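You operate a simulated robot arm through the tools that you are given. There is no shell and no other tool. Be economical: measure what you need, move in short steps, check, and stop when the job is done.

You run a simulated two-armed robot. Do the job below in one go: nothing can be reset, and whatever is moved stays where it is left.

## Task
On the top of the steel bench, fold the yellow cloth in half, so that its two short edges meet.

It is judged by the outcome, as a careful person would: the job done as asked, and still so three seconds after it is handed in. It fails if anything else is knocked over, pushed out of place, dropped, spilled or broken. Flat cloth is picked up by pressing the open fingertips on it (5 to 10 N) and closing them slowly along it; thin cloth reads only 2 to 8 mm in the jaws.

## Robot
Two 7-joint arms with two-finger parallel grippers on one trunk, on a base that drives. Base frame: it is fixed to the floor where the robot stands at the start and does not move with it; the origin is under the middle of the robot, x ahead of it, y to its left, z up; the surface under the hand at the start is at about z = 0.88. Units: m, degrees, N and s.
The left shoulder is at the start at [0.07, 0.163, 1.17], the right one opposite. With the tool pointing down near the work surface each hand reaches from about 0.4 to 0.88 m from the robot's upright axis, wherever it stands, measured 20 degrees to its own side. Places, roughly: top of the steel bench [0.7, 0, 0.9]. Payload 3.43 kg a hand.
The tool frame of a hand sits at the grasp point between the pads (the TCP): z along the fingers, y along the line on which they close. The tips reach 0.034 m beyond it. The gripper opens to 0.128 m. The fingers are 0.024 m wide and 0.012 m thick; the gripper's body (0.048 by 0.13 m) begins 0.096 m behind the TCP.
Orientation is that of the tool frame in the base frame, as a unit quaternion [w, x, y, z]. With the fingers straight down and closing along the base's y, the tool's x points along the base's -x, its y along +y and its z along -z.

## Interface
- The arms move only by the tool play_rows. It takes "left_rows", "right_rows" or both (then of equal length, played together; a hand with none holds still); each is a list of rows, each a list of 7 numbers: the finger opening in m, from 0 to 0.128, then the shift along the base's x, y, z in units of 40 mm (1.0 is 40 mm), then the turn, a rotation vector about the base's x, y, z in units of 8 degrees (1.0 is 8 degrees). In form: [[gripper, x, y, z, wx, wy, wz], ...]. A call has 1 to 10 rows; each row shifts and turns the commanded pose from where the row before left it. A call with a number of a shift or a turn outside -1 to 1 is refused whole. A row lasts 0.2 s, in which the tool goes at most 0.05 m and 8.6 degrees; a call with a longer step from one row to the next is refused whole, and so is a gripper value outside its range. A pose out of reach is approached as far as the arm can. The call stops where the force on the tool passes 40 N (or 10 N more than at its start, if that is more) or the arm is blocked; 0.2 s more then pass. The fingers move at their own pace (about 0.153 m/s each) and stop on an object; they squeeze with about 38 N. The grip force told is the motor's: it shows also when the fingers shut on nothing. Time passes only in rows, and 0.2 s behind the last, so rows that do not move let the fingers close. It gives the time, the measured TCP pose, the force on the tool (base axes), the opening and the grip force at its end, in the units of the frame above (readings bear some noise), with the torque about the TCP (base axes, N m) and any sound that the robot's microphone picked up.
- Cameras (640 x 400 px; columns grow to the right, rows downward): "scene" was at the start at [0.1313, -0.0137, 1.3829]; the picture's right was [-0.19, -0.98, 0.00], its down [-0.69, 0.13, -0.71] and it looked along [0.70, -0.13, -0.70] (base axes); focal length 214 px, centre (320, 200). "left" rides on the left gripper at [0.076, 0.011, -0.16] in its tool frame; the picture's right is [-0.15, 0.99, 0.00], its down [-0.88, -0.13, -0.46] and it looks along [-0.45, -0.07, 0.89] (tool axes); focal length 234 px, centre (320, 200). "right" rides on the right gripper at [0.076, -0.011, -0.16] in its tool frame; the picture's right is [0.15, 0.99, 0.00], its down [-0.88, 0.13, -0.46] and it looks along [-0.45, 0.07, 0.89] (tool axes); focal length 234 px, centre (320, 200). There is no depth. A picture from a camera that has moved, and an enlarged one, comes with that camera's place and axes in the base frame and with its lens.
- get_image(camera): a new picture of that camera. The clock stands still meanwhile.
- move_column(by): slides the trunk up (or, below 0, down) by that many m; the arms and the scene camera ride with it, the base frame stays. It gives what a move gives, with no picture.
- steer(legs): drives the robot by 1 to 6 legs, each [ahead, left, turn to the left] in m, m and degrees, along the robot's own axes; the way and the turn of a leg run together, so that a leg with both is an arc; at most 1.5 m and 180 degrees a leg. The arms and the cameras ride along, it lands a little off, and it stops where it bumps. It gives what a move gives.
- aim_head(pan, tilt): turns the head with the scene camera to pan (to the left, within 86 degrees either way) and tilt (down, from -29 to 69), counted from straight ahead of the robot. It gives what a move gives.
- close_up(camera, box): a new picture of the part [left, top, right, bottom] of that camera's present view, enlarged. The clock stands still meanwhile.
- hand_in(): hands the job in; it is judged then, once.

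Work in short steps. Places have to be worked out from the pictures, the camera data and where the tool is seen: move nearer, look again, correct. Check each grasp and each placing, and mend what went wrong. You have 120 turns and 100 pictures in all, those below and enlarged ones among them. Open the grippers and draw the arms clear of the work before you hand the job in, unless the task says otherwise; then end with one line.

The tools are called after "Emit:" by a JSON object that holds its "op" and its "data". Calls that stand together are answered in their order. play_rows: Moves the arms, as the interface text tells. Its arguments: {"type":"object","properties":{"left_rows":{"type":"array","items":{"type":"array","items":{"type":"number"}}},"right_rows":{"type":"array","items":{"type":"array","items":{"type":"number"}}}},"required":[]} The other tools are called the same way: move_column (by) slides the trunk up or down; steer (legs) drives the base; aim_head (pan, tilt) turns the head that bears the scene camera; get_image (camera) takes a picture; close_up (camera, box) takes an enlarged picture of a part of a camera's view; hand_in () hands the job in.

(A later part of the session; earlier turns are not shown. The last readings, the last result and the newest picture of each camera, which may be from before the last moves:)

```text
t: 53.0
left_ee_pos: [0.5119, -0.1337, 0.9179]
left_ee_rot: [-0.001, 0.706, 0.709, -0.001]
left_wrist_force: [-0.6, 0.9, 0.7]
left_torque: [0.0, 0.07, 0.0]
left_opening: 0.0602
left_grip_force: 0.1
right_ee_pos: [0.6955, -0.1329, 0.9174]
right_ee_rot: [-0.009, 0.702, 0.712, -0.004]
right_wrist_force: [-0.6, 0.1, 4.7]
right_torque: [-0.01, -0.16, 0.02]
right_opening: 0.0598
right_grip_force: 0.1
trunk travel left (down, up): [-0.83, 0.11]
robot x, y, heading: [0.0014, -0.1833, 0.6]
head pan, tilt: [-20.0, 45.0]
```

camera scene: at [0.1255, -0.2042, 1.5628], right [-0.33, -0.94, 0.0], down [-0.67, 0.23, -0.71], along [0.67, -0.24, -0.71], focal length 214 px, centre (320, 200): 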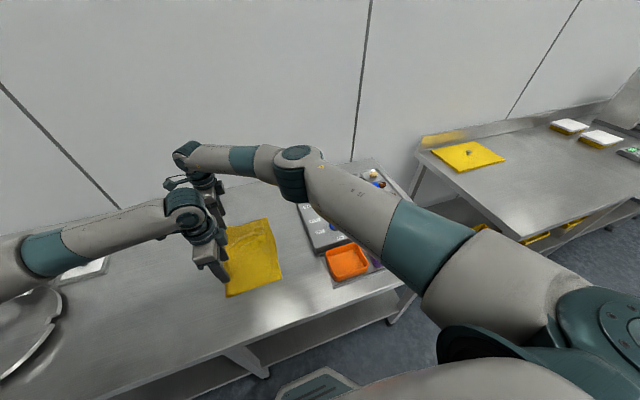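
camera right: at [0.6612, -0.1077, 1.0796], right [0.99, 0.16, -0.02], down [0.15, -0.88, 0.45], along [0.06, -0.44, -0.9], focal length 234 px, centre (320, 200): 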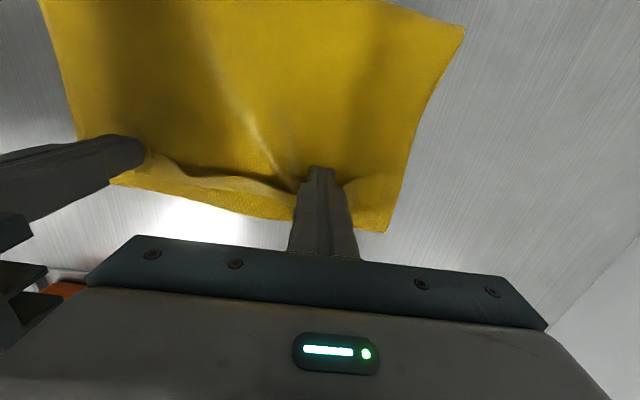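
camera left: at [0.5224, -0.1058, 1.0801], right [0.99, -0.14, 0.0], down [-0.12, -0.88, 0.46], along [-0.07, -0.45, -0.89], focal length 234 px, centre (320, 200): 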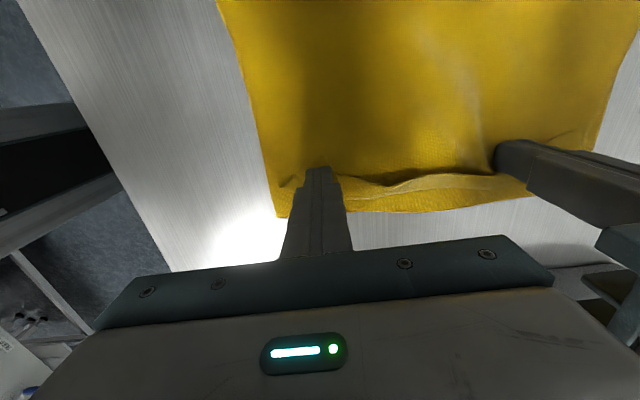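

Emit:
{"op": "play_rows", "data": {"left_rows": [[0.06, 0, 0, -0.04, 0, 0, 0], [0.054, 0, 0, 0, 0, 0, 0], [0.048, 0, 0, 0, 0, 0, 0], [0.042, 0, 0, 0, 0, 0, 0], [0.036, 0, 0, 0, 0, 0, 0], [0.03, 0, 0, 0, 0, 0, 0], [0.024, 0, 0, 0, 0, 0, 0], [0.018, 0, 0, 0, 0, 0, 0], [0.012, 0, 0, 0, 0, 0, 0], [0.006, 0, 0, 0, 0, 0, 0]], "right_rows": [[0.06, 0, 0, 0, 0, 0, 0], [0.054, 0, 0, 0, 0, 0, 0], [0.048, 0, 0, 0, 0, 0, 0], [0.042, 0, 0, 0, 0, 0, 0], [0.036, 0, 0, 0, 0, 0, 0], [0.03, 0, 0, 0, 0, 0, 0], [0.024, 0, 0, 0, 0, 0, 0], [0.018, 0, 0, 0, 0, 0, 0], [0.012, 0, 0, 0, 0, 0, 0], [0.006, 0, 0, 0, 0, 0, 0]]}}

Emit:
{"op": "play_rows", "data": {"left_rows": [[0, 0, 0, 0, 0, 0, 0], [0, 0, 0, 0, 0, 0, 0], [0, 0.1, 0.2, 0.3, 0, 0, 0], [0, 0, 0.2, 0.4, 0, 0, 0]], "right_rows": [[0, 0, 0, 0, 0, 0, 0], [0, 0, 0, 0, 0, 0, 0], [0, -0.1, 0.2, 0.3, 0, 0, 0], [0, 0, 0.2, 0.4, 0, 0, 0]]}}

Emit:
{"op": "get_image", "data": {"camera": "left"}}

Emit:
{"op": "get_image", "data": {"camera": "right"}}

Emit:
{"op": "close_up", "data": {"camera": "scene", "box": [200, 205, 300, 305]}}

```text
t: 55.2
left_ee_pos: [0.5106, -0.1338, 0.916]
left_ee_rot: [-0.001, 0.705, 0.709, -0.001]
left_wrist_force: [0.0, -1.1, 29.1]
left_torque: [-0.05, 0.24, 0.02]
left_opening: 0.0056
left_grip_force: 0.0
right_ee_pos: [0.6942, -0.1323, 0.9171]
right_ee_rot: [-0.009, 0.702, 0.712, -0.003]
right_wrist_force: [-0.5, 0.7, -0.1]
right_torque: [0.01, 0.03, -0.02]
right_opening: 0.006
right_grip_force: 0.0
trunk travel left (down, up): [-0.83, 0.11]
robot x, y, heading: [-0.0053, -0.1827, 0.6]
head pan, tilt: [-20.0, 45.0]
```

```text
t: 56.2
left_ee_pos: [0.5142, -0.1156, 0.9421]
left_ee_rot: [-0.002, 0.705, 0.709, 0.0]
left_wrist_force: [-0.2, -1.1, -0.4]
left_torque: [0.02, 0.01, -0.02]
left_opening: 0.0031
left_grip_force: 37.6
right_ee_pos: [0.6903, -0.116, 0.9451]
right_ee_rot: [-0.008, 0.701, 0.713, -0.004]
right_wrist_force: [-1.0, 0.3, 1.1]
right_torque: [0.01, -0.02, -0.01]
right_opening: 0.0001
right_grip_force: 32.8
trunk travel left (down, up): [-0.83, 0.11]
robot x, y, heading: [0.0015, -0.186, 0.4]
head pan, tilt: [-20.0, 45.0]
```

```text
46 pictures are left
camera left: at [0.5249, -0.0405, 1.1016], right [0.99, -0.14, 0.0], down [-0.12, -0.88, 0.46], along [-0.07, -0.45, -0.89], focal length 234 px, centre (320, 200)
```

left: 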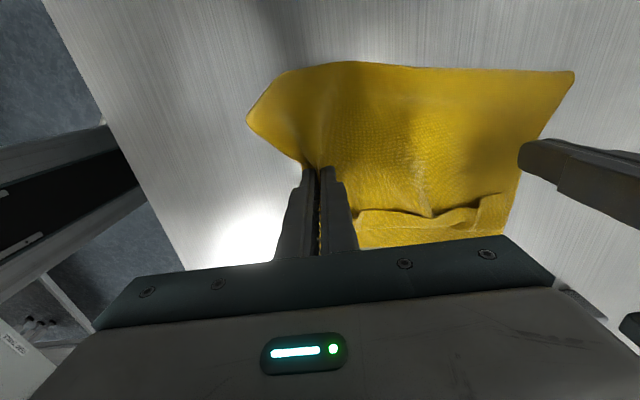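

```text
45 pictures are left
camera right: at [0.6783, -0.0423, 1.1078], right [0.99, 0.16, -0.02], down [0.15, -0.88, 0.45], along [0.06, -0.44, -0.89], focal length 234 px, centre (320, 200)
```

right: 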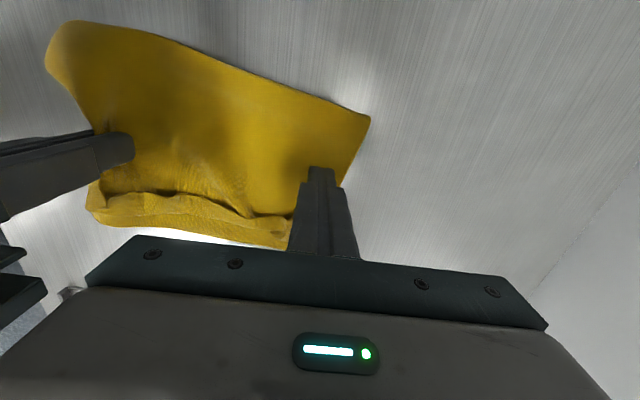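

```text
4.00 times, centred on (250, 255) of scene
camera zoom: at [0.1249, -0.2081, 1.5625], right [-0.33, -0.94, 0.0], down [-0.67, 0.24, -0.71], along [0.67, -0.24, -0.71], focal length 858 px, centre (600, -20)
```

zoom: 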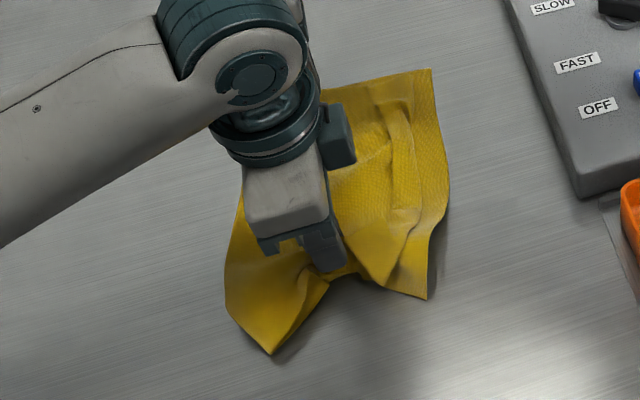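

The left pinch took both layers and the right missed. That suggests a better method: pinch both layers near the fold, lift the whole folded cloth so both edges hang down together and the flap falls straight, then lay it down trailing toward −y. I put the left part back first.

Emit:
{"op": "play_rows", "data": {"left_rows": [[0, -0.1, -0.2, -0.35, 0, 0, 0], [0, 0, -0.2, -0.27, 0, 0, 0], [0.02, 0, 0, 0, 0, 0, 0], [0.05, 0, 0, 0, 0, 0, 0], [0.05, 0, 0, 0.2, 0, 0, 0], [0.05, 0, 0.6, 0.7, 0, 0, 0], [0.05, 0, 0.7, 0.7, 0, 0, 0]], "right_rows": [[0, 0, 0, 0, 0, 0, 0], [0, 0, 0, 0, 0, 0, 0], [0.02, 0, 0, 0.3, 0, 0, 0], [0.05, 0, 0, 0, 0, 0, 0], [0.05, 0, 0, 0.2, 0, 0, 0], [0.05, 0, 0.6, 0.3, 0, 0, 0], [0.05, 0, 0.7, 0.2, 0, 0, 0]]}}

Emit:
{"op": "get_image", "data": {"camera": "left"}}

Emit:
{"op": "get_image", "data": {"camera": "right"}}

```text
t: 57.9
left_ee_pos: [0.5126, -0.0777, 0.9815]
left_ee_rot: [-0.001, 0.706, 0.709, -0.001]
left_wrist_force: [-0.2, -0.2, -0.1]
left_torque: [-0.04, -0.01, 0.0]
left_opening: 0.0501
left_grip_force: 0.0
right_ee_pos: [0.6899, -0.0626, 0.9848]
right_ee_rot: [-0.009, 0.701, 0.713, -0.005]
right_wrist_force: [0.6, 0.6, 0.6]
right_torque: [-0.05, -0.02, 0.01]
right_opening: 0.0498
right_grip_force: 0.1
trunk travel left (down, up): [-0.83, 0.11]
robot x, y, heading: [-0.0015, -0.1836, 0.4]
head pan, tilt: [-20.0, 45.0]
```

```text
43 pictures are left
camera left: at [0.5225, -0.0011, 1.1415], right [0.99, -0.14, 0.0], down [-0.12, -0.88, 0.46], along [-0.07, -0.45, -0.89], focal length 234 px, centre (320, 200)
```

left: 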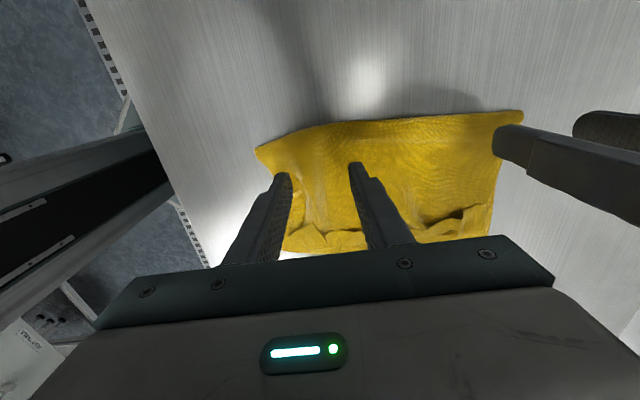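

```text
42 pictures are left
camera right: at [0.6791, 0.012, 1.1471], right [0.99, 0.16, -0.02], down [0.15, -0.88, 0.45], along [0.06, -0.44, -0.89], focal length 234 px, centre (320, 200)
```

right: 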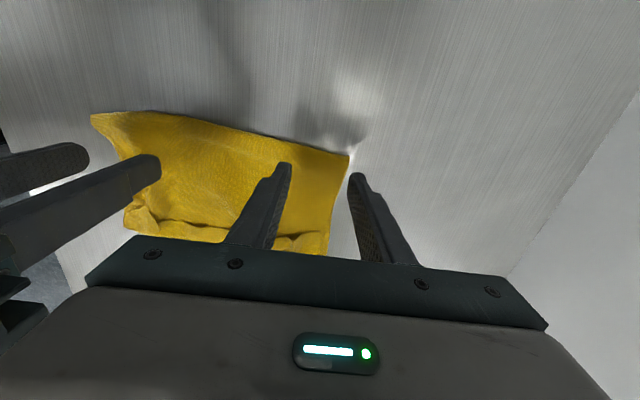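

The fold runs from about (0.443, −0.06) to (0.72, −0.057). I position the open fingers over both layers along the fold, at TCP y≈−0.068.

Emit:
{"op": "play_rows", "data": {"left_rows": [[0.06, -0.3, 0.1, -0.3, 0, 0, 0], [0.06, -0.25, 0.1, -0.5, 0, 0, 0], [0.06, 0, 0, -0.5, 0, 0, 0], [0.06, 0, 0, -0.2, 0, 0, 0], [0.06, 0, 0, 0, 0, 0, 0]], "right_rows": [[0.06, -0.2, -0.1, -0.4, 0, 0, 0], [0.06, -0.2, -0.05, -0.5, 0, 0, 0], [0.06, 0, 0, -0.5, 0, 0, 0], [0.06, 0, 0, -0.2, 0, 0, 0], [0.06, 0, 0, 0, 0, 0, 0]]}}

Emit:
{"op": "get_image", "data": {"camera": "left"}}

Emit:
{"op": "get_image", "data": {"camera": "right"}}

```text
t: 59.0
left_ee_pos: [0.4899, -0.0726, 0.9222]
left_ee_rot: [-0.001, 0.705, 0.709, -0.001]
left_wrist_force: [0.3, -0.4, 0.1]
left_torque: [0.01, 0.01, -0.01]
left_opening: 0.0599
left_grip_force: 0.1
right_ee_pos: [0.6756, -0.071, 0.9204]
right_ee_rot: [-0.009, 0.702, 0.712, -0.004]
right_wrist_force: [-0.8, 0.0, -0.4]
right_torque: [0.02, 0.02, 0.01]
right_opening: 0.0597
right_grip_force: 0.0
trunk travel left (down, up): [-0.83, 0.11]
robot x, y, heading: [0.002, -0.1833, 0.3]
head pan, tilt: [-20.0, 45.0]
```

```text
41 pictures are left
camera left: at [0.5007, 0.0034, 1.0809], right [0.99, -0.14, 0.0], down [-0.12, -0.88, 0.46], along [-0.07, -0.45, -0.89], focal length 234 px, centre (320, 200)
```

left: 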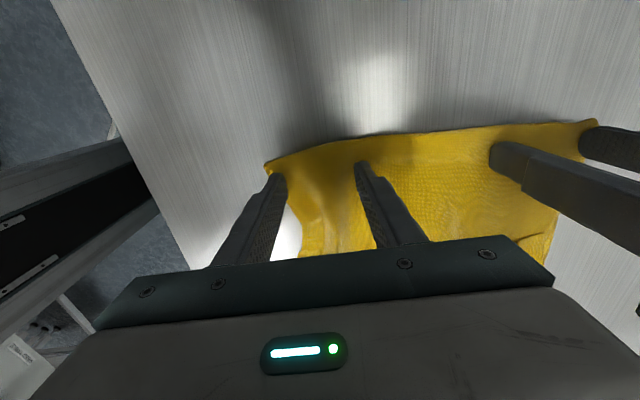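

```text
40 pictures are left
camera right: at [0.6653, 0.0026, 1.082], right [0.99, 0.16, -0.02], down [0.15, -0.88, 0.45], along [0.06, -0.44, -0.89], focal length 234 px, centre (320, 200)
```

right: 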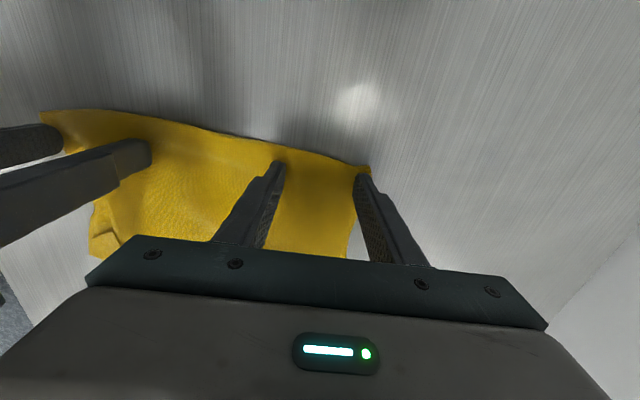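

Well placed, though the outer fingers are right at the cloth's sides. I shift 8 mm inward and lower to contact.

Emit:
{"op": "play_rows", "data": {"left_rows": [[0.06, 0.2, 0, 0, 0, 0, 0], [0.06, 0, 0, -0.12, 0, 0, 0], [0.06, 0, 0, 0, 0, 0, 0]], "right_rows": [[0.06, -0.2, 0, 0, 0, 0, 0], [0.06, 0, 0, -0.08, 0, 0, 0], [0.06, 0, 0, 0, 0, 0, 0]]}}

Emit:
{"op": "play_rows", "data": {"left_rows": [[0.06, 0, 0, -0.05, 0, 0, 0], [0.06, 0, 0, 0, 0, 0, 0]], "right_rows": [[0.06, 0, 0, -0.05, 0, 0, 0], [0.06, 0, 0, 0, 0, 0, 0]]}}

```text
t: 59.9
left_ee_pos: [0.4982, -0.0718, 0.9163]
left_ee_rot: [-0.001, 0.705, 0.709, -0.001]
left_wrist_force: [-0.4, 1.1, 0.6]
left_torque: [0.02, 0.05, 0.0]
left_opening: 0.0601
left_grip_force: 0.1
right_ee_pos: [0.6671, -0.0697, 0.9183]
right_ee_rot: [-0.01, 0.701, 0.713, -0.004]
right_wrist_force: [0.0, -0.4, 1.6]
right_torque: [-0.01, -0.05, -0.01]
right_opening: 0.0602
right_grip_force: 0.1
trunk travel left (down, up): [-0.83, 0.11]
robot x, y, heading: [0.0011, -0.1828, 0.3]
head pan, tilt: [-20.0, 45.0]
```

```text
t: 60.5
left_ee_pos: [0.4976, -0.0733, 0.9168]
left_ee_rot: [-0.001, 0.705, 0.709, -0.001]
left_wrist_force: [0.4, 0.4, 11.2]
left_torque: [-0.01, 0.27, -0.07]
left_opening: 0.0596
left_grip_force: 0.0
right_ee_pos: [0.6674, -0.069, 0.9164]
right_ee_rot: [-0.009, 0.701, 0.713, -0.004]
right_wrist_force: [1.0, -0.9, 6.9]
right_torque: [-0.03, -0.33, -0.06]
right_opening: 0.0604
right_grip_force: 0.2
trunk travel left (down, up): [-0.83, 0.11]
robot x, y, heading: [0.0007, -0.1864, 0.4]
head pan, tilt: [-20.0, 45.0]
```

Left 11 N, right 7 N. I press both a little more and close slowly.

Emit:
{"op": "play_rows", "data": {"left_rows": [[0.06, 0, 0, -0.015, 0, 0, 0], [0.054, 0, 0, 0, 0, 0, 0], [0.048, 0, 0, 0, 0, 0, 0], [0.042, 0, 0, 0, 0, 0, 0], [0.036, 0, 0, 0, 0, 0, 0], [0.03, 0, 0, 0, 0, 0, 0], [0.024, 0, 0, 0, 0, 0, 0], [0.018, 0, 0, 0, 0, 0, 0], [0.012, 0, 0, 0, 0, 0, 0], [0.006, 0, 0, 0, 0, 0, 0]], "right_rows": [[0.06, 0, 0, -0.04, 0, 0, 0], [0.054, 0, 0, 0, 0, 0, 0], [0.048, 0, 0, 0, 0, 0, 0], [0.042, 0, 0, 0, 0, 0, 0], [0.036, 0, 0, 0, 0, 0, 0], [0.03, 0, 0, 0, 0, 0, 0], [0.024, 0, 0, 0, 0, 0, 0], [0.018, 0, 0, 0, 0, 0, 0], [0.012, 0, 0, 0, 0, 0, 0], [0.006, 0, 0, 0, 0, 0, 0]]}}

Emit:
{"op": "play_rows", "data": {"left_rows": [[0, 0, 0, 0, 0, 0, 0], [0, 0, 0, 0, 0, 0, 0], [0, 0.1, 0, 0.3, 0, 0, 0], [0, 0, 0, 0.6, 0, 0, 0]], "right_rows": [[0, 0, 0, 0, 0, 0, 0], [0, 0, 0, 0, 0, 0, 0], [0, -0.1, 0, 0.3, 0, 0, 0], [0, 0, 0, 0.6, 0, 0, 0]]}}

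Emit:
{"op": "get_image", "data": {"camera": "left"}}

Emit:
{"op": "get_image", "data": {"camera": "right"}}

```text
t: 62.6
left_ee_pos: [0.495, -0.073, 0.916]
left_ee_rot: [0.0, 0.705, 0.709, 0.0]
left_wrist_force: [1.6, -0.4, 24.2]
left_torque: [-0.08, 0.2, -0.04]
left_opening: 0.0062
left_grip_force: 0.2
right_ee_pos: [0.6645, -0.0704, 0.9153]
right_ee_rot: [-0.009, 0.702, 0.712, -0.002]
right_wrist_force: [-2.7, -0.6, 16.7]
right_torque: [0.05, -0.06, 0.0]
right_opening: 0.0042
right_grip_force: 0.1
trunk travel left (down, up): [-0.83, 0.11]
robot x, y, heading: [-0.001, -0.184, 0.6]
head pan, tilt: [-20.0, 45.0]
```

```text
t: 63.6
left_ee_pos: [0.4985, -0.0737, 0.9487]
left_ee_rot: [-0.002, 0.705, 0.709, -0.001]
left_wrist_force: [-0.1, -0.8, -0.1]
left_torque: [0.02, -0.05, 0.01]
left_opening: 0.0031
left_grip_force: 37.9
right_ee_pos: [0.661, -0.0714, 0.9492]
right_ee_rot: [-0.009, 0.702, 0.712, -0.005]
right_wrist_force: [0.0, -0.3, 1.0]
right_torque: [0.01, -0.03, 0.01]
right_opening: 0.0
right_grip_force: 32.6
trunk travel left (down, up): [-0.83, 0.11]
robot x, y, heading: [0.0009, -0.186, 0.7]
head pan, tilt: [-20.0, 45.0]
```

```text
39 pictures are left
camera left: at [0.5097, 0.0011, 1.1095], right [0.99, -0.14, 0.0], down [-0.12, -0.88, 0.45], along [-0.07, -0.45, -0.89], focal length 234 px, centre (320, 200)
```

left: 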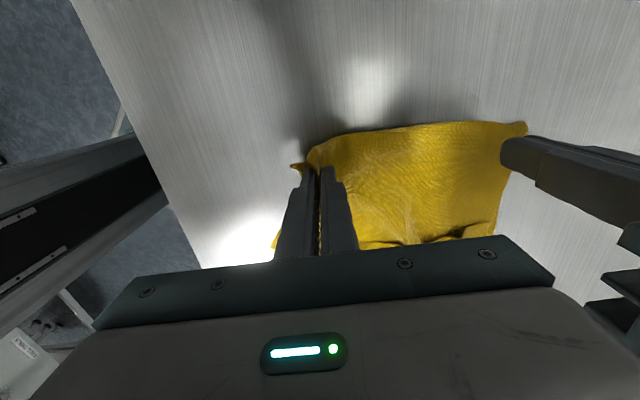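

```text
38 pictures are left
camera right: at [0.6512, 0.0026, 1.112], right [0.99, 0.16, -0.02], down [0.15, -0.88, 0.45], along [0.06, -0.44, -0.89], focal length 234 px, centre (320, 200)
```

right: 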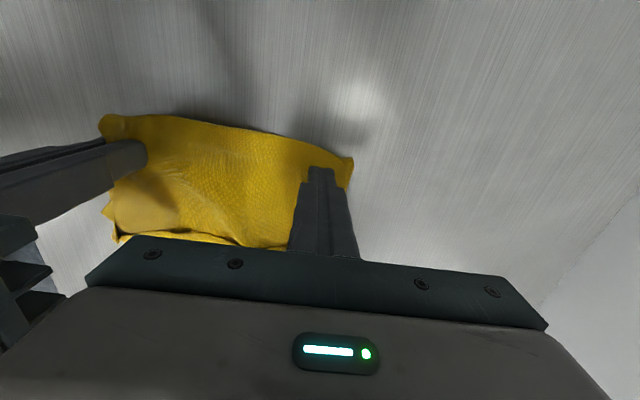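

The left holds both layers, but the right missed: its hand is tilted about 1°, so only one finger presses, and the far corner is at x≈0.69. I correct the tilt, move right to x≈0.645, and retry.

Emit:
{"op": "play_rows", "data": {"left_rows": [[0, 0, 0, -0.3, 0, 0, 0], [0, 0, 0, -0.2, 0, 0, 0], [0, 0, 0, 0, 0, 0, 0], [0, 0, 0, 0, 0, 0, 0], [0, 0, 0, 0, 0, 0, 0]], "right_rows": [[0.03, 0, 0, 0.2, 0, -0.14, -0.1], [0.06, -0.4, -0.1, 0, 0, 0, 0], [0.06, 0, 0, -0.5, 0, 0, 0], [0.06, 0, 0, -0.4, 0, 0, 0], [0.06, 0, 0, 0, 0, 0, 0]]}}

Emit:
{"op": "get_image", "data": {"camera": "right"}}

```text
t: 64.8
left_ee_pos: [0.5003, -0.0713, 0.9299]
left_ee_rot: [-0.001, 0.705, 0.709, -0.002]
left_wrist_force: [-0.5, -0.5, 0.7]
left_torque: [-0.02, 0.02, -0.03]
left_opening: 0.0033
left_grip_force: 38.3
right_ee_pos: [0.6467, -0.0743, 0.9229]
right_ee_rot: [-0.003, 0.706, 0.708, 0.003]
right_wrist_force: [0.1, -0.3, 0.6]
right_torque: [0.02, 0.0, 0.03]
right_opening: 0.0604
right_grip_force: 0.0
trunk travel left (down, up): [-0.83, 0.11]
robot x, y, heading: [-0.0015, -0.1817, 0.3]
head pan, tilt: [-20.0, 45.0]
```

```text
37 pictures are left
camera right: at [0.6344, -0.0002, 1.0845], right [0.99, 0.15, 0.0], down [0.13, -0.88, 0.45], along [0.07, -0.44, -0.89], focal length 234 px, centre (320, 200)
```

right: 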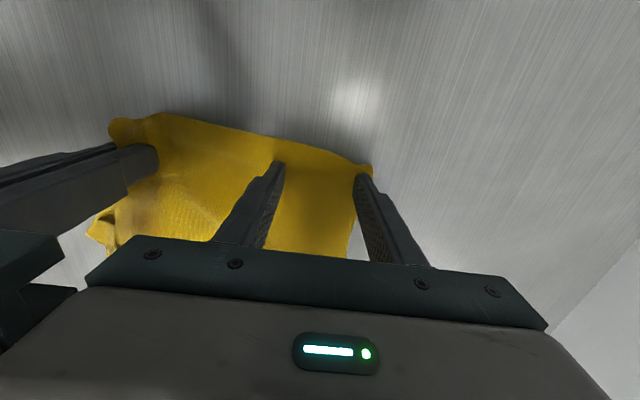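

The outer finger is still marginal, so I narrow the opening to 0.044 and lower to contact.

Emit:
{"op": "play_rows", "data": {"right_rows": [[0.044, -0.1, 0, 0, 0, 0, 0], [0.044, 0, 0, -0.15, 0, 0, 0], [0.044, 0, 0, 0, 0, 0, 0]]}}

Emit:
{"op": "play_rows", "data": {"right_rows": [[0.044, 0, 0, -0.05, 0, 0, 0], [0.044, 0, 0, 0, 0, 0, 0]]}}

```text
t: 65.7
left_ee_pos: [0.5015, -0.0717, 0.9304]
left_ee_rot: [-0.001, 0.705, 0.71, -0.002]
left_wrist_force: [0.1, 0.3, 0.1]
left_torque: [-0.02, 0.02, -0.01]
left_opening: 0.0033
left_grip_force: 37.9
right_ee_pos: [0.6419, -0.073, 0.9175]
right_ee_rot: [-0.003, 0.707, 0.707, 0.002]
right_wrist_force: [0.7, 0.1, 1.4]
right_torque: [-0.02, 0.0, -0.01]
right_opening: 0.0439
right_grip_force: 0.1
trunk travel left (down, up): [-0.83, 0.11]
robot x, y, heading: [-0.0025, -0.1806, 0.2]
head pan, tilt: [-20.0, 45.0]
```

```text
t: 66.2
left_ee_pos: [0.5014, -0.0739, 0.9304]
left_ee_rot: [-0.001, 0.705, 0.709, -0.001]
left_wrist_force: [-0.3, 0.0, 1.1]
left_torque: [-0.02, 0.02, 0.0]
left_opening: 0.003
left_grip_force: 38.0
right_ee_pos: [0.643, -0.0744, 0.9156]
right_ee_rot: [-0.002, 0.707, 0.707, 0.003]
right_wrist_force: [-0.2, -1.5, 12.1]
right_torque: [-0.02, -0.16, 0.0]
right_opening: 0.0439
right_grip_force: 0.2
trunk travel left (down, up): [-0.83, 0.11]
robot x, y, heading: [0.0018, -0.18, 0.5]
head pan, tilt: [-20.0, 45.0]
```

The right reads 12 N now. I close it slowly with a bit more pressure and test-lift.

Emit:
{"op": "play_rows", "data": {"right_rows": [[0.044, 0, 0, -0.03, 0, 0, 0], [0.039, 0, 0, 0, 0, 0, 0], [0.034, 0, 0, 0, 0, 0, 0], [0.029, 0, 0, 0, 0, 0, 0], [0.024, 0, 0, 0, 0, 0, 0], [0.019, 0, 0, 0, 0, 0, 0], [0.014, 0, 0, 0, 0, 0, 0], [0.009, 0, 0, 0, 0, 0, 0], [0.004, 0, 0, 0, 0, 0, 0], [0, 0, 0, 0, 0, 0, 0]]}}

Emit:
{"op": "play_rows", "data": {"left_rows": [[0, 0, 0, 0, 0, 0, 0], [0, 0, 0, 0.3, 0, 0, 0], [0, 0, 0, 0.3, 0, 0, 0]], "right_rows": [[0, 0, 0, 0, 0, 0, 0], [0, 0, 0, 0.4, 0, 0, 0], [0, 0, 0, 0.5, 0, 0, 0]]}}

Emit:
{"op": "get_image", "data": {"camera": "right"}}

```text
t: 68.2
left_ee_pos: [0.5028, -0.0726, 0.9316]
left_ee_rot: [0.001, 0.705, 0.71, 0.001]
left_wrist_force: [9.8, -0.8, -0.7]
left_torque: [0.0, -0.26, -0.06]
left_opening: 0.0035
left_grip_force: 37.8
right_ee_pos: [0.641, -0.0714, 0.916]
right_ee_rot: [-0.006, 0.705, 0.709, 0.004]
right_wrist_force: [-11.9, -1.8, 21.7]
right_torque: [-0.12, 0.38, -0.13]
right_opening: 0.003
right_grip_force: 37.7
trunk travel left (down, up): [-0.83, 0.11]
robot x, y, heading: [-0.0053, -0.1866, 0.5]
head pan, tilt: [-20.0, 45.0]
stopped in row 9 (right hand): the force on the tool passed its limit at 41 N (the readings are from after the stop); the commanded pose is now the measured one
```

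```text
t: 69.0
left_ee_pos: [0.5006, -0.0729, 0.9539]
left_ee_rot: [0.001, 0.705, 0.709, 0.0]
left_wrist_force: [10.4, -1.0, 0.5]
left_torque: [-0.04, -0.42, -0.05]
left_opening: 0.003
left_grip_force: 38.3
right_ee_pos: [0.6409, -0.0722, 0.9497]
right_ee_rot: [-0.004, 0.706, 0.709, 0.003]
right_wrist_force: [-11.1, 0.6, 1.4]
right_torque: [0.04, 0.37, -0.08]
right_opening: 0.0029
right_grip_force: 37.5
trunk travel left (down, up): [-0.83, 0.11]
robot x, y, heading: [0.0004, -0.1839, 0.3]
head pan, tilt: [-20.0, 45.0]
```

```text
36 pictures are left
camera right: at [0.6289, 0.0009, 1.1121], right [0.99, 0.15, 0.0], down [0.13, -0.88, 0.45], along [0.07, -0.44, -0.89], focal length 234 px, centre (320, 200)
```

right: 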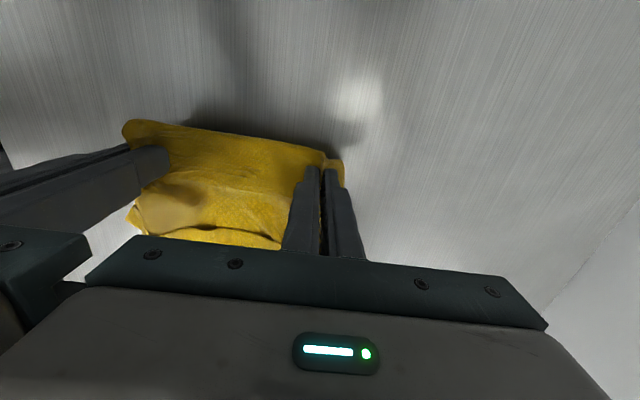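

Both hands hold both layers at 3 mm. I lift the folded cloth straight up 17 cm so both edges hang down.

Emit:
{"op": "play_rows", "data": {"left_rows": [[0, 0.03, 0, 0.6, 0, 0, 0], [0, 0, 0, 0.8, 0, 0, 0], [0, 0, 0, 0.8, 0, 0, 0], [0, 0, 0, 0.8, 0, 0, 0], [0, 0, 0, 0.8, 0, 0, 0], [0, 0, 0, 0.5, 0, 0, 0], [0, 0, 0, 0, 0, 0, 0]], "right_rows": [[0, -0.03, 0, 0.7, 0, 0, 0], [0, 0, 0, 0.8, 0, 0, 0], [0, 0, 0, 0.8, 0, 0, 0], [0, 0, 0, 0.8, 0, 0, 0], [0, 0, 0, 0.8, 0, 0, 0], [0, 0, 0, 0.5, 0, 0, 0], [0, 0, 0, 0, 0, 0, 0]]}}

Emit:
{"op": "get_image", "data": {"camera": "scene"}}

Emit:
{"op": "close_up", "data": {"camera": "scene", "box": [160, 170, 310, 300]}}

Emit:
{"op": "get_image", "data": {"camera": "right"}}

```text
t: 70.6
left_ee_pos: [0.5033, -0.0721, 1.1278]
left_ee_rot: [0.0, 0.704, 0.71, 0.0]
left_wrist_force: [8.0, -1.4, -0.2]
left_torque: [-0.04, -0.24, -0.06]
left_opening: 0.0034
left_grip_force: 37.9
right_ee_pos: [0.6412, -0.0748, 1.1272]
right_ee_rot: [-0.004, 0.706, 0.708, 0.003]
right_wrist_force: [-7.4, 0.4, -0.4]
right_torque: [0.03, 0.26, -0.05]
right_opening: 0.0028
right_grip_force: 38.0
trunk travel left (down, up): [-0.83, 0.11]
robot x, y, heading: [-0.0007, -0.1841, 0.5]
head pan, tilt: [-20.0, 45.0]
```

```text
35 pictures are left
camera scene: at [0.127, -0.2084, 1.5625], right [-0.33, -0.94, 0.0], down [-0.67, 0.24, -0.71], along [0.67, -0.24, -0.71], focal length 214 px, centre (320, 200)
```

scene: 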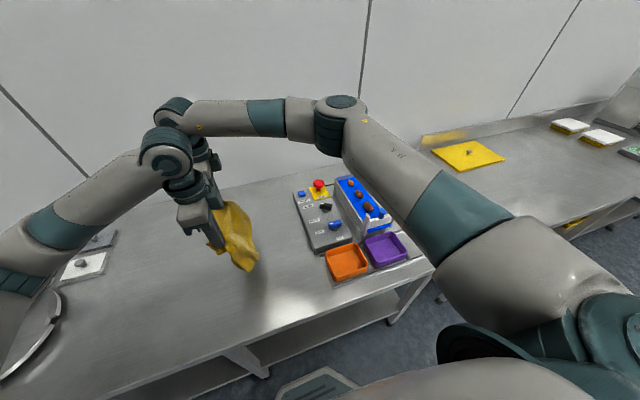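

```text
3.08 times, centred on (235, 235) of scene
camera zoom: at [0.127, -0.2084, 1.5625], right [-0.33, -0.94, 0.0], down [-0.67, 0.24, -0.71], along [0.67, -0.24, -0.71], focal length 660 px, centre (582, 92)
```

zoom: 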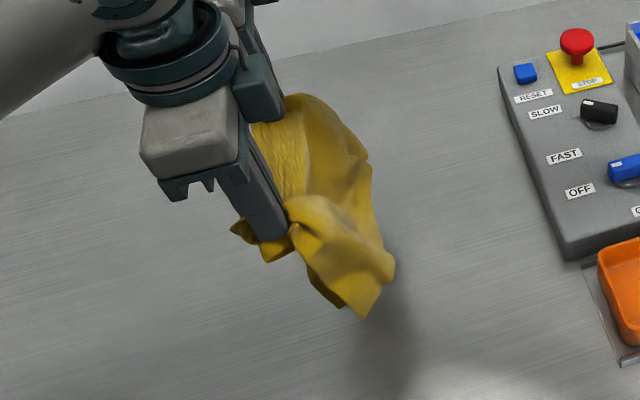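

```text
33 pictures are left
camera right: at [0.6295, -0.0009, 1.2888], right [0.99, 0.15, 0.0], down [0.13, -0.88, 0.45], along [0.07, -0.44, -0.89], focal length 234 px, centre (320, 200)
```

right: 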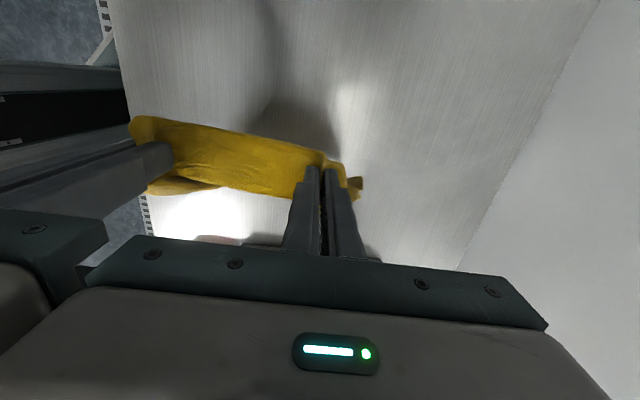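

The cloth now hangs from the fold. I give it a few shakes to drop the flap, shifting 8 cm in −y in preparation for laying it down trailing.

Emit:
{"op": "play_rows", "data": {"left_rows": [[0, 0, -0.5, 0.9, 0, 0, 0], [0, 0, -0.5, -0.9, 0, 0, 0], [0, 0, -0.5, 0.9, 0, 0, 0], [0, 0, -0.5, -0.9, 0, 0, 0], [0, 0, 0.8, 0, 0, 0, 0], [0, 0, -0.8, 0, 0, 0, 0], [0, 0, 0.8, 0, 0, 0, 0], [0, 0, -0.8, 0, 0, 0, 0], [0, 0, 0, 0, 0, 0, 0]], "right_rows": [[0, 0, -0.5, 0.9, 0, 0, 0], [0, 0, -0.5, -0.9, 0, 0, 0], [0, 0, -0.5, 0.9, 0, 0, 0], [0, 0, -0.5, -0.9, 0, 0, 0], [0, 0, 0.8, 0, 0, 0, 0], [0, 0, -0.8, 0, 0, 0, 0], [0, 0, 0.8, 0, 0, 0, 0], [0, 0, -0.8, 0, 0, 0, 0], [0, 0, 0, 0, 0, 0, 0]]}}

Emit:
{"op": "close_up", "data": {"camera": "scene", "box": [180, 170, 330, 300]}}

```text
t: 72.6
left_ee_pos: [0.5035, -0.1563, 1.1269]
left_ee_rot: [-0.001, 0.706, 0.709, 0.0]
left_wrist_force: [2.4, -0.5, -0.2]
left_torque: [0.0, -0.11, -0.01]
left_opening: 0.0032
left_grip_force: 38.3
right_ee_pos: [0.6401, -0.1562, 1.1255]
right_ee_rot: [-0.005, 0.706, 0.708, 0.003]
right_wrist_force: [-2.5, 0.3, -0.1]
right_torque: [0.07, 0.11, -0.08]
right_opening: 0.0029
right_grip_force: 38.2
trunk travel left (down, up): [-0.83, 0.11]
robot x, y, heading: [-0.0017, -0.1856, 0.6]
head pan, tilt: [-20.0, 45.0]
```

```text
3.08 times, centred on (255, 235) of scene
camera zoom: at [0.1264, -0.2117, 1.5626], right [-0.33, -0.94, 0.0], down [-0.67, 0.24, -0.71], along [0.67, -0.23, -0.71], focal length 660 px, centre (520, 92)
```

zoom: 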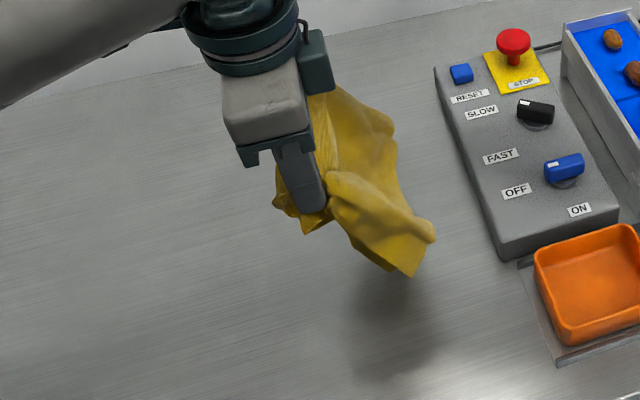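

The cloth droops out toward −y, which is what I want. I lower it while moving +y so the edges land first and trail.

Emit:
{"op": "play_rows", "data": {"left_rows": [[0, 0, 0, -0.8, 0, 0, 0], [0, 0, 0.1, -0.8, 0, 0, 0], [0, 0, 0.3, -0.7, 0, 0, 0], [0, 0, 0.4, -0.6, 0, 0, 0], [0, 0, 0.5, -0.6, 0, 0, 0], [0, 0, 0.6, -0.6, 0, 0, 0], [0, 0, 0.7, -0.5, 0, 0, 0], [0, 0, 0.7, -0.35, 0, 0, 0], [0, 0, 0.5, -0.2, 0, 0, 0]], "right_rows": [[0, 0, 0, -0.8, 0, 0, 0], [0, 0, 0.1, -0.8, 0, 0, 0], [0, 0, 0.3, -0.7, 0, 0, 0], [0, 0, 0.4, -0.6, 0, 0, 0], [0, 0, 0.5, -0.6, 0, 0, 0], [0, 0, 0.6, -0.6, 0, 0, 0], [0, 0, 0.7, -0.5, 0, 0, 0], [0, 0, 0.7, -0.35, 0, 0, 0], [0, 0, 0.5, -0.2, 0, 0, 0]]}}

Emit:
{"op": "get_image", "data": {"camera": "left"}}

Emit:
{"op": "close_up", "data": {"camera": "scene", "box": [180, 190, 330, 310]}}

```text
t: 74.6
left_ee_pos: [0.5046, 0.0014, 0.9191]
left_ee_rot: [0.0, 0.705, 0.709, 0.0]
left_wrist_force: [7.3, -0.7, -0.2]
left_torque: [-0.06, -0.27, -0.01]
left_opening: 0.0033
left_grip_force: 38.3
right_ee_pos: [0.6418, 0.0011, 0.9191]
right_ee_rot: [-0.002, 0.706, 0.708, 0.002]
right_wrist_force: [-7.1, 1.0, 2.5]
right_torque: [0.03, 0.26, -0.05]
right_opening: 0.003
right_grip_force: 37.9
trunk travel left (down, up): [-0.83, 0.11]
robot x, y, heading: [-0.0028, -0.1833, 0.6]
head pan, tilt: [-20.0, 45.0]
```

```text
31 pictures are left
camera left: at [0.5137, 0.0767, 1.0791], right [0.99, -0.14, 0.0], down [-0.13, -0.88, 0.46], along [-0.06, -0.45, -0.89], focal length 234 px, centre (320, 200)
```

left: 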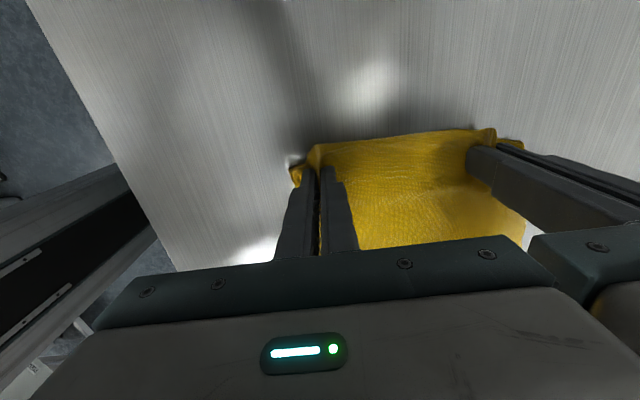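

```text
3.33 times, centred on (255, 250) of scene
camera zoom: at [0.126, -0.2066, 1.5627], right [-0.33, -0.94, 0.0], down [-0.67, 0.23, -0.71], along [0.67, -0.24, -0.71], focal length 715 px, centre (537, 33)
```

zoom: 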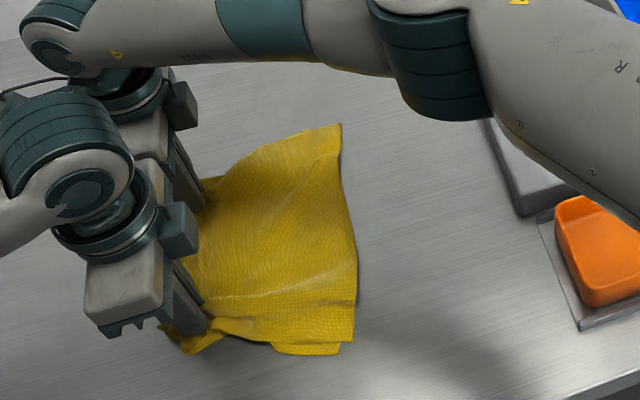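

The flap is gone and the two short edges now lie together on the right. I release by opening slowly while lightly pressing, which spreads the gathered pleats back out, and then lift away.

Emit:
{"op": "play_rows", "data": {"left_rows": [[0.0, 0, 0, -0.06, 0, 0, 0], [0.01, 0, 0, 0, 0, 0, 0], [0.02, 0, 0, 0, 0, 0, 0], [0.03, 0, 0, 0, 0, 0, 0], [0.04, 0, 0, 0, 0, 0, 0], [0.05, 0, 0, 0, 0, 0, 0], [0.06, 0, 0, 0, 0, 0, 0], [0.06, 0, 0, 0.3, 0, 0, 0], [0.06, 0, 0, 0.9, 0, 0, 0], [0.06, 0, 0, 0.9, 0, 0, 0]], "right_rows": [[0.0, 0, 0, -0.06, 0, 0, 0], [0.01, 0, 0, 0, 0, 0, 0], [0.02, 0, 0, 0, 0, 0, 0], [0.03, 0, 0, 0, 0, 0, 0], [0.04, 0, 0, 0, 0, 0, 0], [0.05, 0, 0, 0, 0, 0, 0], [0.06, 0, 0, 0, 0, 0, 0], [0.06, 0, 0, 0.3, 0, 0, 0], [0.06, 0, 0, 0.9, 0, 0, 0], [0.06, 0, 0, 0.9, 0, 0, 0]]}}

Emit:
{"op": "steer", "data": {"legs": [[0, 0.15, 0]]}}

Emit:
{"op": "get_image", "data": {"camera": "left"}}

Emit:
{"op": "get_image", "data": {"camera": "scene"}}

```text
t: 76.8
left_ee_pos: [0.5014, -0.0019, 1.002]
left_ee_rot: [0.0, 0.705, 0.71, 0.0]
left_wrist_force: [0.6, -0.2, -0.2]
left_torque: [0.02, -0.02, -0.04]
left_opening: 0.0597
left_grip_force: 0.1
right_ee_pos: [0.6394, 0.0002, 1.002]
right_ee_rot: [-0.003, 0.706, 0.708, 0.002]
right_wrist_force: [0.3, -0.4, -0.1]
right_torque: [0.02, -0.01, -0.01]
right_opening: 0.0602
right_grip_force: 0.1
trunk travel left (down, up): [-0.83, 0.11]
robot x, y, heading: [-0.0002, -0.1837, 0.7]
head pan, tilt: [-20.0, 45.0]
```

```text
t: 78.2
left_ee_pos: [0.502, 0.1457, 1.003]
left_ee_rot: [0.001, 0.706, 0.708, -0.001]
left_wrist_force: [-0.8, -0.2, -0.7]
left_torque: [0.02, -0.01, -0.01]
left_opening: 0.0599
left_grip_force: 0.0
right_ee_pos: [0.6397, 0.1463, 1.0011]
right_ee_rot: [-0.003, 0.707, 0.707, 0.003]
right_wrist_force: [0.2, -0.7, -0.2]
right_torque: [0.03, 0.0, 0.02]
right_opening: 0.0603
right_grip_force: 0.0
trunk travel left (down, up): [-0.83, 0.11]
robot x, y, heading: [-0.0065, -0.0343, 0.6]
head pan, tilt: [-20.0, 45.0]
```

```text
29 pictures are left
camera left: at [0.5117, 0.2206, 1.1625], right [0.99, -0.14, 0.0], down [-0.13, -0.88, 0.46], along [-0.06, -0.45, -0.89], focal length 234 px, centre (320, 200)
```

left: 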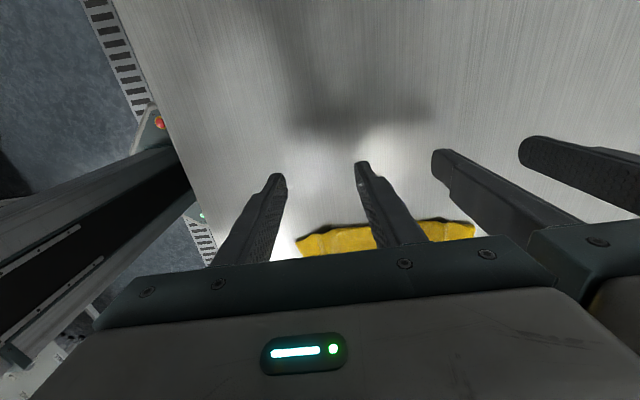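

```text
28 pictures are left
camera scene: at [0.1252, -0.0622, 1.5626], right [-0.33, -0.94, 0.0], down [-0.67, 0.24, -0.71], along [0.67, -0.23, -0.71], focal length 214 px, centre (320, 200)
```

scene: 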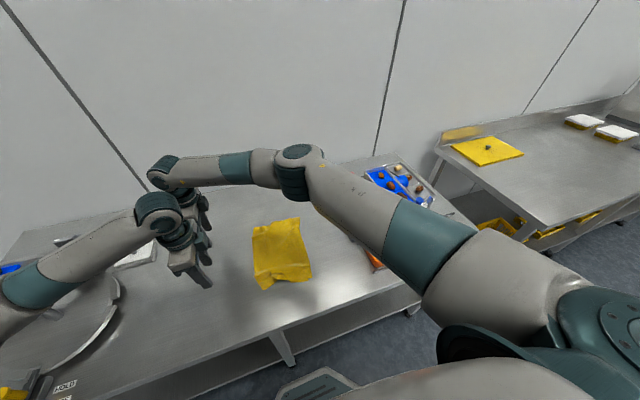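

The cloth is free. I take an enlarged view of the result.

Emit:
{"op": "close_up", "data": {"camera": "scene", "box": [235, 205, 335, 300]}}

```text
4.21 times, centred on (285, 252) of scene
camera zoom: at [0.1252, -0.0622, 1.5626], right [-0.33, -0.94, 0.0], down [-0.67, 0.24, -0.71], along [0.67, -0.23, -0.71], focal length 903 px, centre (467, -21)
```

zoom: 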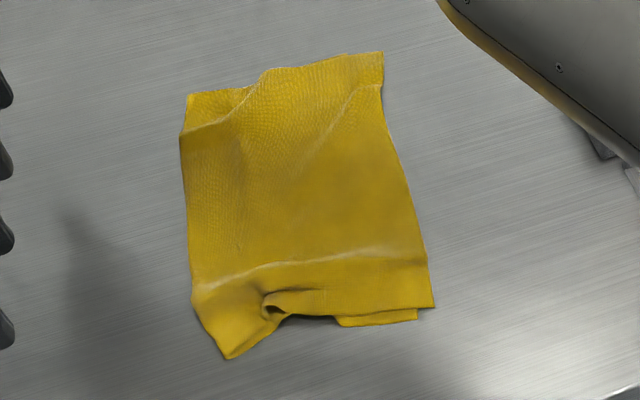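

It is folded with both short edges on the right; some pleats remain on the near and far sides. I move the hands over it for a close look before smoothing.

Emit:
{"op": "play_rows", "data": {"left_rows": [[0, 0, -0.9, 0, 0, 0, 0], [0, 0, -0.9, 0, 0, 0, 0], [0, 0, -0.9, 0, 0, 0, 0]], "right_rows": [[0, 0.3, -0.9, 0, 0, 0, 0], [0, 0.3, -0.9, 0, 0, 0, 0], [0, 0.3, -0.9, 0, 0, 0, 0]]}}

Emit:
{"op": "close_up", "data": {"camera": "left", "box": [250, 80, 570, 270]}}

Emit:
{"op": "close_up", "data": {"camera": "right", "box": [80, 80, 400, 270]}}

```text
t: 79.0
left_ee_pos: [0.5015, 0.0381, 1.0025]
left_ee_rot: [-0.001, 0.704, 0.71, 0.0]
left_wrist_force: [-0.1, 0.3, -1.0]
left_torque: [0.03, 0.01, -0.04]
left_opening: 0.0001
left_grip_force: 32.8
right_ee_pos: [0.6762, 0.0396, 1.0014]
right_ee_rot: [-0.005, 0.705, 0.709, 0.004]
right_wrist_force: [-0.1, -0.1, 0.7]
right_torque: [0.02, 0.0, 0.0]
right_opening: 0.0001
right_grip_force: 32.4
trunk travel left (down, up): [-0.83, 0.11]
robot x, y, heading: [-0.0044, -0.0322, 0.6]
head pan, tilt: [-20.0, 45.0]
```

```text
2.00 times, centred on (410, 175) of left
camera zoom: at [0.5113, 0.1132, 1.163], right [0.99, -0.14, 0.0], down [-0.12, -0.88, 0.46], along [-0.06, -0.45, -0.89], focal length 468 px, centre (140, 250)
```

zoom: 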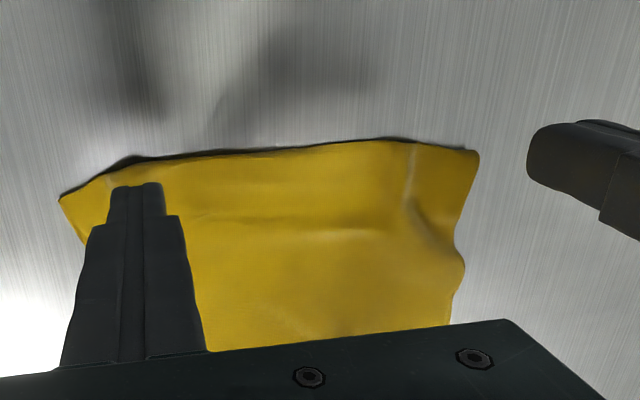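

```text
2.00 times, centred on (240, 175) of right
camera zoom: at [0.6642, 0.1124, 1.1634], right [0.99, 0.15, 0.0], down [0.14, -0.88, 0.45], along [0.07, -0.44, -0.89], focal length 468 px, centre (480, 250)
```

zoom: 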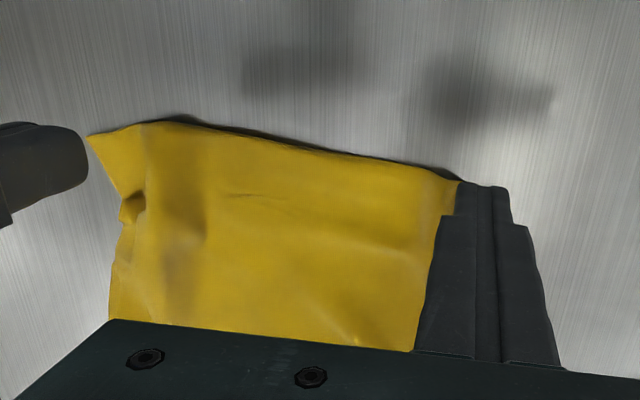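

It looks good; a little spreading will flatten the pleats. I set closed fingertips lightly on the cloth around y≈−0.04 and spread the hands apart along x.

Emit:
{"op": "play_rows", "data": {"left_rows": [[0, -0.1, -0.7, 0, 0, 0, 0], [0, 0, -0.7, -0.4, 0, 0, 0], [0, 0, -0.6, -0.6, 0, 0, 0], [0, 0, 0, -0.6, 0, 0, 0], [0, 0, 0, -0.5, 0, 0, 0], [0, 0, 0, 0, 0, 0, 0]], "right_rows": [[0, -0.2, -0.7, 0, 0, 0, 0], [0, -0.2, -0.7, -0.4, 0, 0, 0], [0, 0, -0.6, -0.6, 0, 0, 0], [0, 0, 0, -0.6, 0, 0, 0], [0, 0, 0, -0.45, 0, 0, 0], [0, 0, 0, 0, 0, 0, 0]]}}

Emit:
{"op": "play_rows", "data": {"left_rows": [[0, 0, 0, -0.06, 0, 0, 0], [0, 0, 0, 0, 0, 0, 0]], "right_rows": [[0, 0, 0, -0.06, 0, 0, 0], [0, 0, 0, 0, 0, 0, 0]]}}

```text
t: 80.4
left_ee_pos: [0.4969, -0.0423, 0.9191]
left_ee_rot: [-0.001, 0.705, 0.709, 0.0]
left_wrist_force: [-0.1, 0.3, -0.9]
left_torque: [0.02, 0.01, -0.03]
left_opening: 0.0
left_grip_force: 32.6
right_ee_pos: [0.6596, -0.0424, 0.9185]
right_ee_rot: [-0.004, 0.706, 0.708, 0.002]
right_wrist_force: [-0.2, -0.2, -0.5]
right_torque: [0.0, -0.02, -0.01]
right_opening: 0.0002
right_grip_force: 32.4
trunk travel left (down, up): [-0.83, 0.11]
robot x, y, heading: [-0.0011, -0.0341, 0.5]
head pan, tilt: [-20.0, 45.0]
```

```text
t: 81.0
left_ee_pos: [0.4976, -0.0414, 0.9163]
left_ee_rot: [0.0, 0.706, 0.709, -0.001]
left_wrist_force: [-0.4, -0.9, 5.5]
left_torque: [0.0, 0.04, 0.03]
left_opening: 0.0001
left_grip_force: 33.0
right_ee_pos: [0.6585, -0.0414, 0.9169]
right_ee_rot: [-0.003, 0.707, 0.708, 0.002]
right_wrist_force: [0.5, -0.4, 0.5]
right_torque: [0.01, 0.02, -0.02]
right_opening: 0.0
right_grip_force: 33.2
trunk travel left (down, up): [-0.83, 0.11]
robot x, y, heading: [-0.0028, -0.0349, 0.7]
head pan, tilt: [-20.0, 45.0]
```

The left has light contact; I lower the right a touch more, then spread both 3 cm outward and lift.

Emit:
{"op": "play_rows", "data": {"left_rows": [[0, 0, 0, 0, 0, 0, 0], [0, 0, 0, 0, 0, 0, 0], [0, -0.15, 0, 0, 0, 0, 0], [0, -0.2, 0, 0, 0, 0, 0], [0, -0.2, 0, 0, 0, 0, 0], [0, -0.2, 0, 0, 0, 0, 0], [0, 0, 0, 0.5, 0, 0, 0], [0, 0, 0.6, 0.9, 0, 0, 0], [0, 0, 0.9, 0.5, 0, 0, 0]], "right_rows": [[0, 0, 0, -0.05, 0, 0, 0], [0, 0, 0, 0, 0, 0, 0], [0, 0.15, 0, 0, 0, 0, 0], [0, 0.2, 0, 0, 0, 0, 0], [0, 0.2, 0, 0, 0, 0, 0], [0, 0.2, 0, 0, 0, 0, 0], [0, 0, 0, 0.5, 0, 0, 0], [0, 0, 0.6, 0.9, 0, 0, 0], [0, 0, 0.9, 0.5, 0, 0, 0]]}}

Emit:
{"op": "close_up", "data": {"camera": "left", "box": [250, 80, 570, 270]}}

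Emit:
{"op": "close_up", "data": {"camera": "scene", "box": [235, 205, 335, 300]}}

```text
t: 83.0
left_ee_pos: [0.465, 0.0212, 0.9909]
left_ee_rot: [0.001, 0.705, 0.709, -0.002]
left_wrist_force: [0.3, 1.0, 0.0]
left_torque: [-0.09, -0.01, -0.02]
left_opening: 0.0
left_grip_force: 32.9
right_ee_pos: [0.6904, 0.0226, 0.9909]
right_ee_rot: [-0.002, 0.706, 0.708, 0.001]
right_wrist_force: [0.4, -0.2, -0.6]
right_torque: [-0.07, -0.02, 0.01]
right_opening: 0.0
right_grip_force: 33.2
trunk travel left (down, up): [-0.83, 0.11]
robot x, y, heading: [-0.0067, -0.03, 0.5]
head pan, tilt: [-20.0, 45.0]
```

```text
2.00 times, centred on (410, 175) of left
camera zoom: at [0.4749, 0.0966, 1.1511], right [0.99, -0.14, 0.0], down [-0.13, -0.88, 0.46], along [-0.06, -0.45, -0.89], focal length 468 px, centre (140, 250)
```

zoom: 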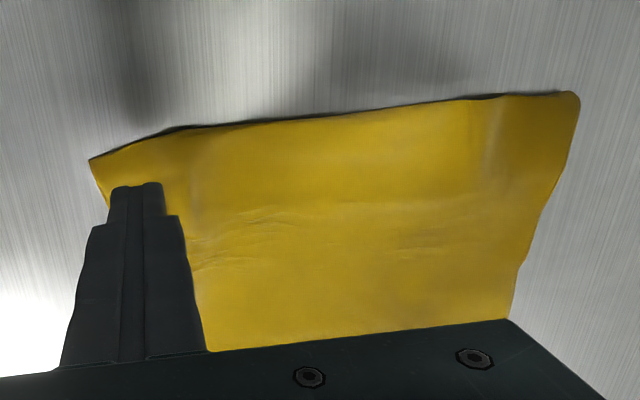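

```text
4.21 times, centred on (285, 252) of scene
camera zoom: at [0.1247, -0.0548, 1.5626], right [-0.33, -0.94, 0.0], down [-0.67, 0.23, -0.71], along [0.67, -0.24, -0.71], focal length 903 px, centre (467, -21)
```

zoom: 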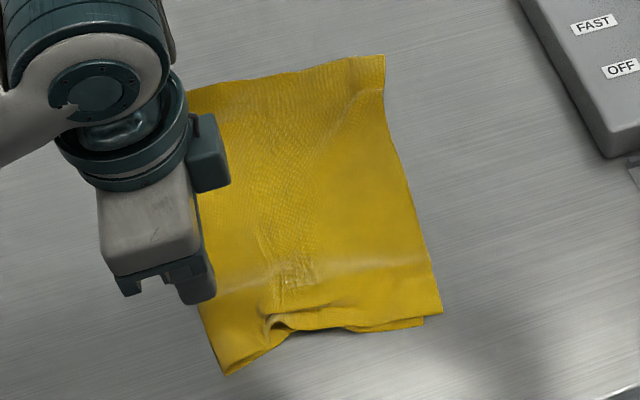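

Much flatter. A pleat remains on the near side, so I spread once more further along, at y≈−0.075.

Emit:
{"op": "play_rows", "data": {"left_rows": [[0, 0.3, -0.8, 0, 0, 0, 0], [0, 0.25, -0.8, -0.3, 0, 0, 0], [0, 0, -0.8, -0.5, 0, 0, 0], [0, 0, 0, -0.5, 0, 0, 0], [0, 0, 0, -0.5, 0, 0, 0], [0, 0, 0, -0.06, 0, 0, 0], [0, 0, 0, 0, 0, 0, 0]], "right_rows": [[0, -0.5, -0.8, 0, 0, 0, 0], [0, -0.4, -0.8, -0.3, 0, 0, 0], [0, 0, -0.8, -0.5, 0, 0, 0], [0, 0, 0, -0.5, 0, 0, 0], [0, 0, 0, -0.5, 0, 0, 0], [0, 0, 0, -0.06, 0, 0, 0], [0, 0, 0, 0, 0, 0, 0]]}}

```text
t: 84.6
left_ee_pos: [0.4915, -0.0777, 0.9161]
left_ee_rot: [0.0, 0.705, 0.709, -0.001]
left_wrist_force: [0.2, -0.5, 1.5]
left_torque: [0.01, 0.05, -0.01]
left_opening: 0.0
left_grip_force: 32.8
right_ee_pos: [0.6522, -0.0756, 0.9168]
right_ee_rot: [-0.004, 0.707, 0.707, 0.002]
right_wrist_force: [0.2, -0.4, 0.4]
right_torque: [-0.02, -0.03, -0.01]
right_opening: 0.0
right_grip_force: 32.9
trunk travel left (down, up): [-0.83, 0.11]
robot x, y, heading: [-0.003, -0.0341, 0.9]
head pan, tilt: [-20.0, 45.0]
```

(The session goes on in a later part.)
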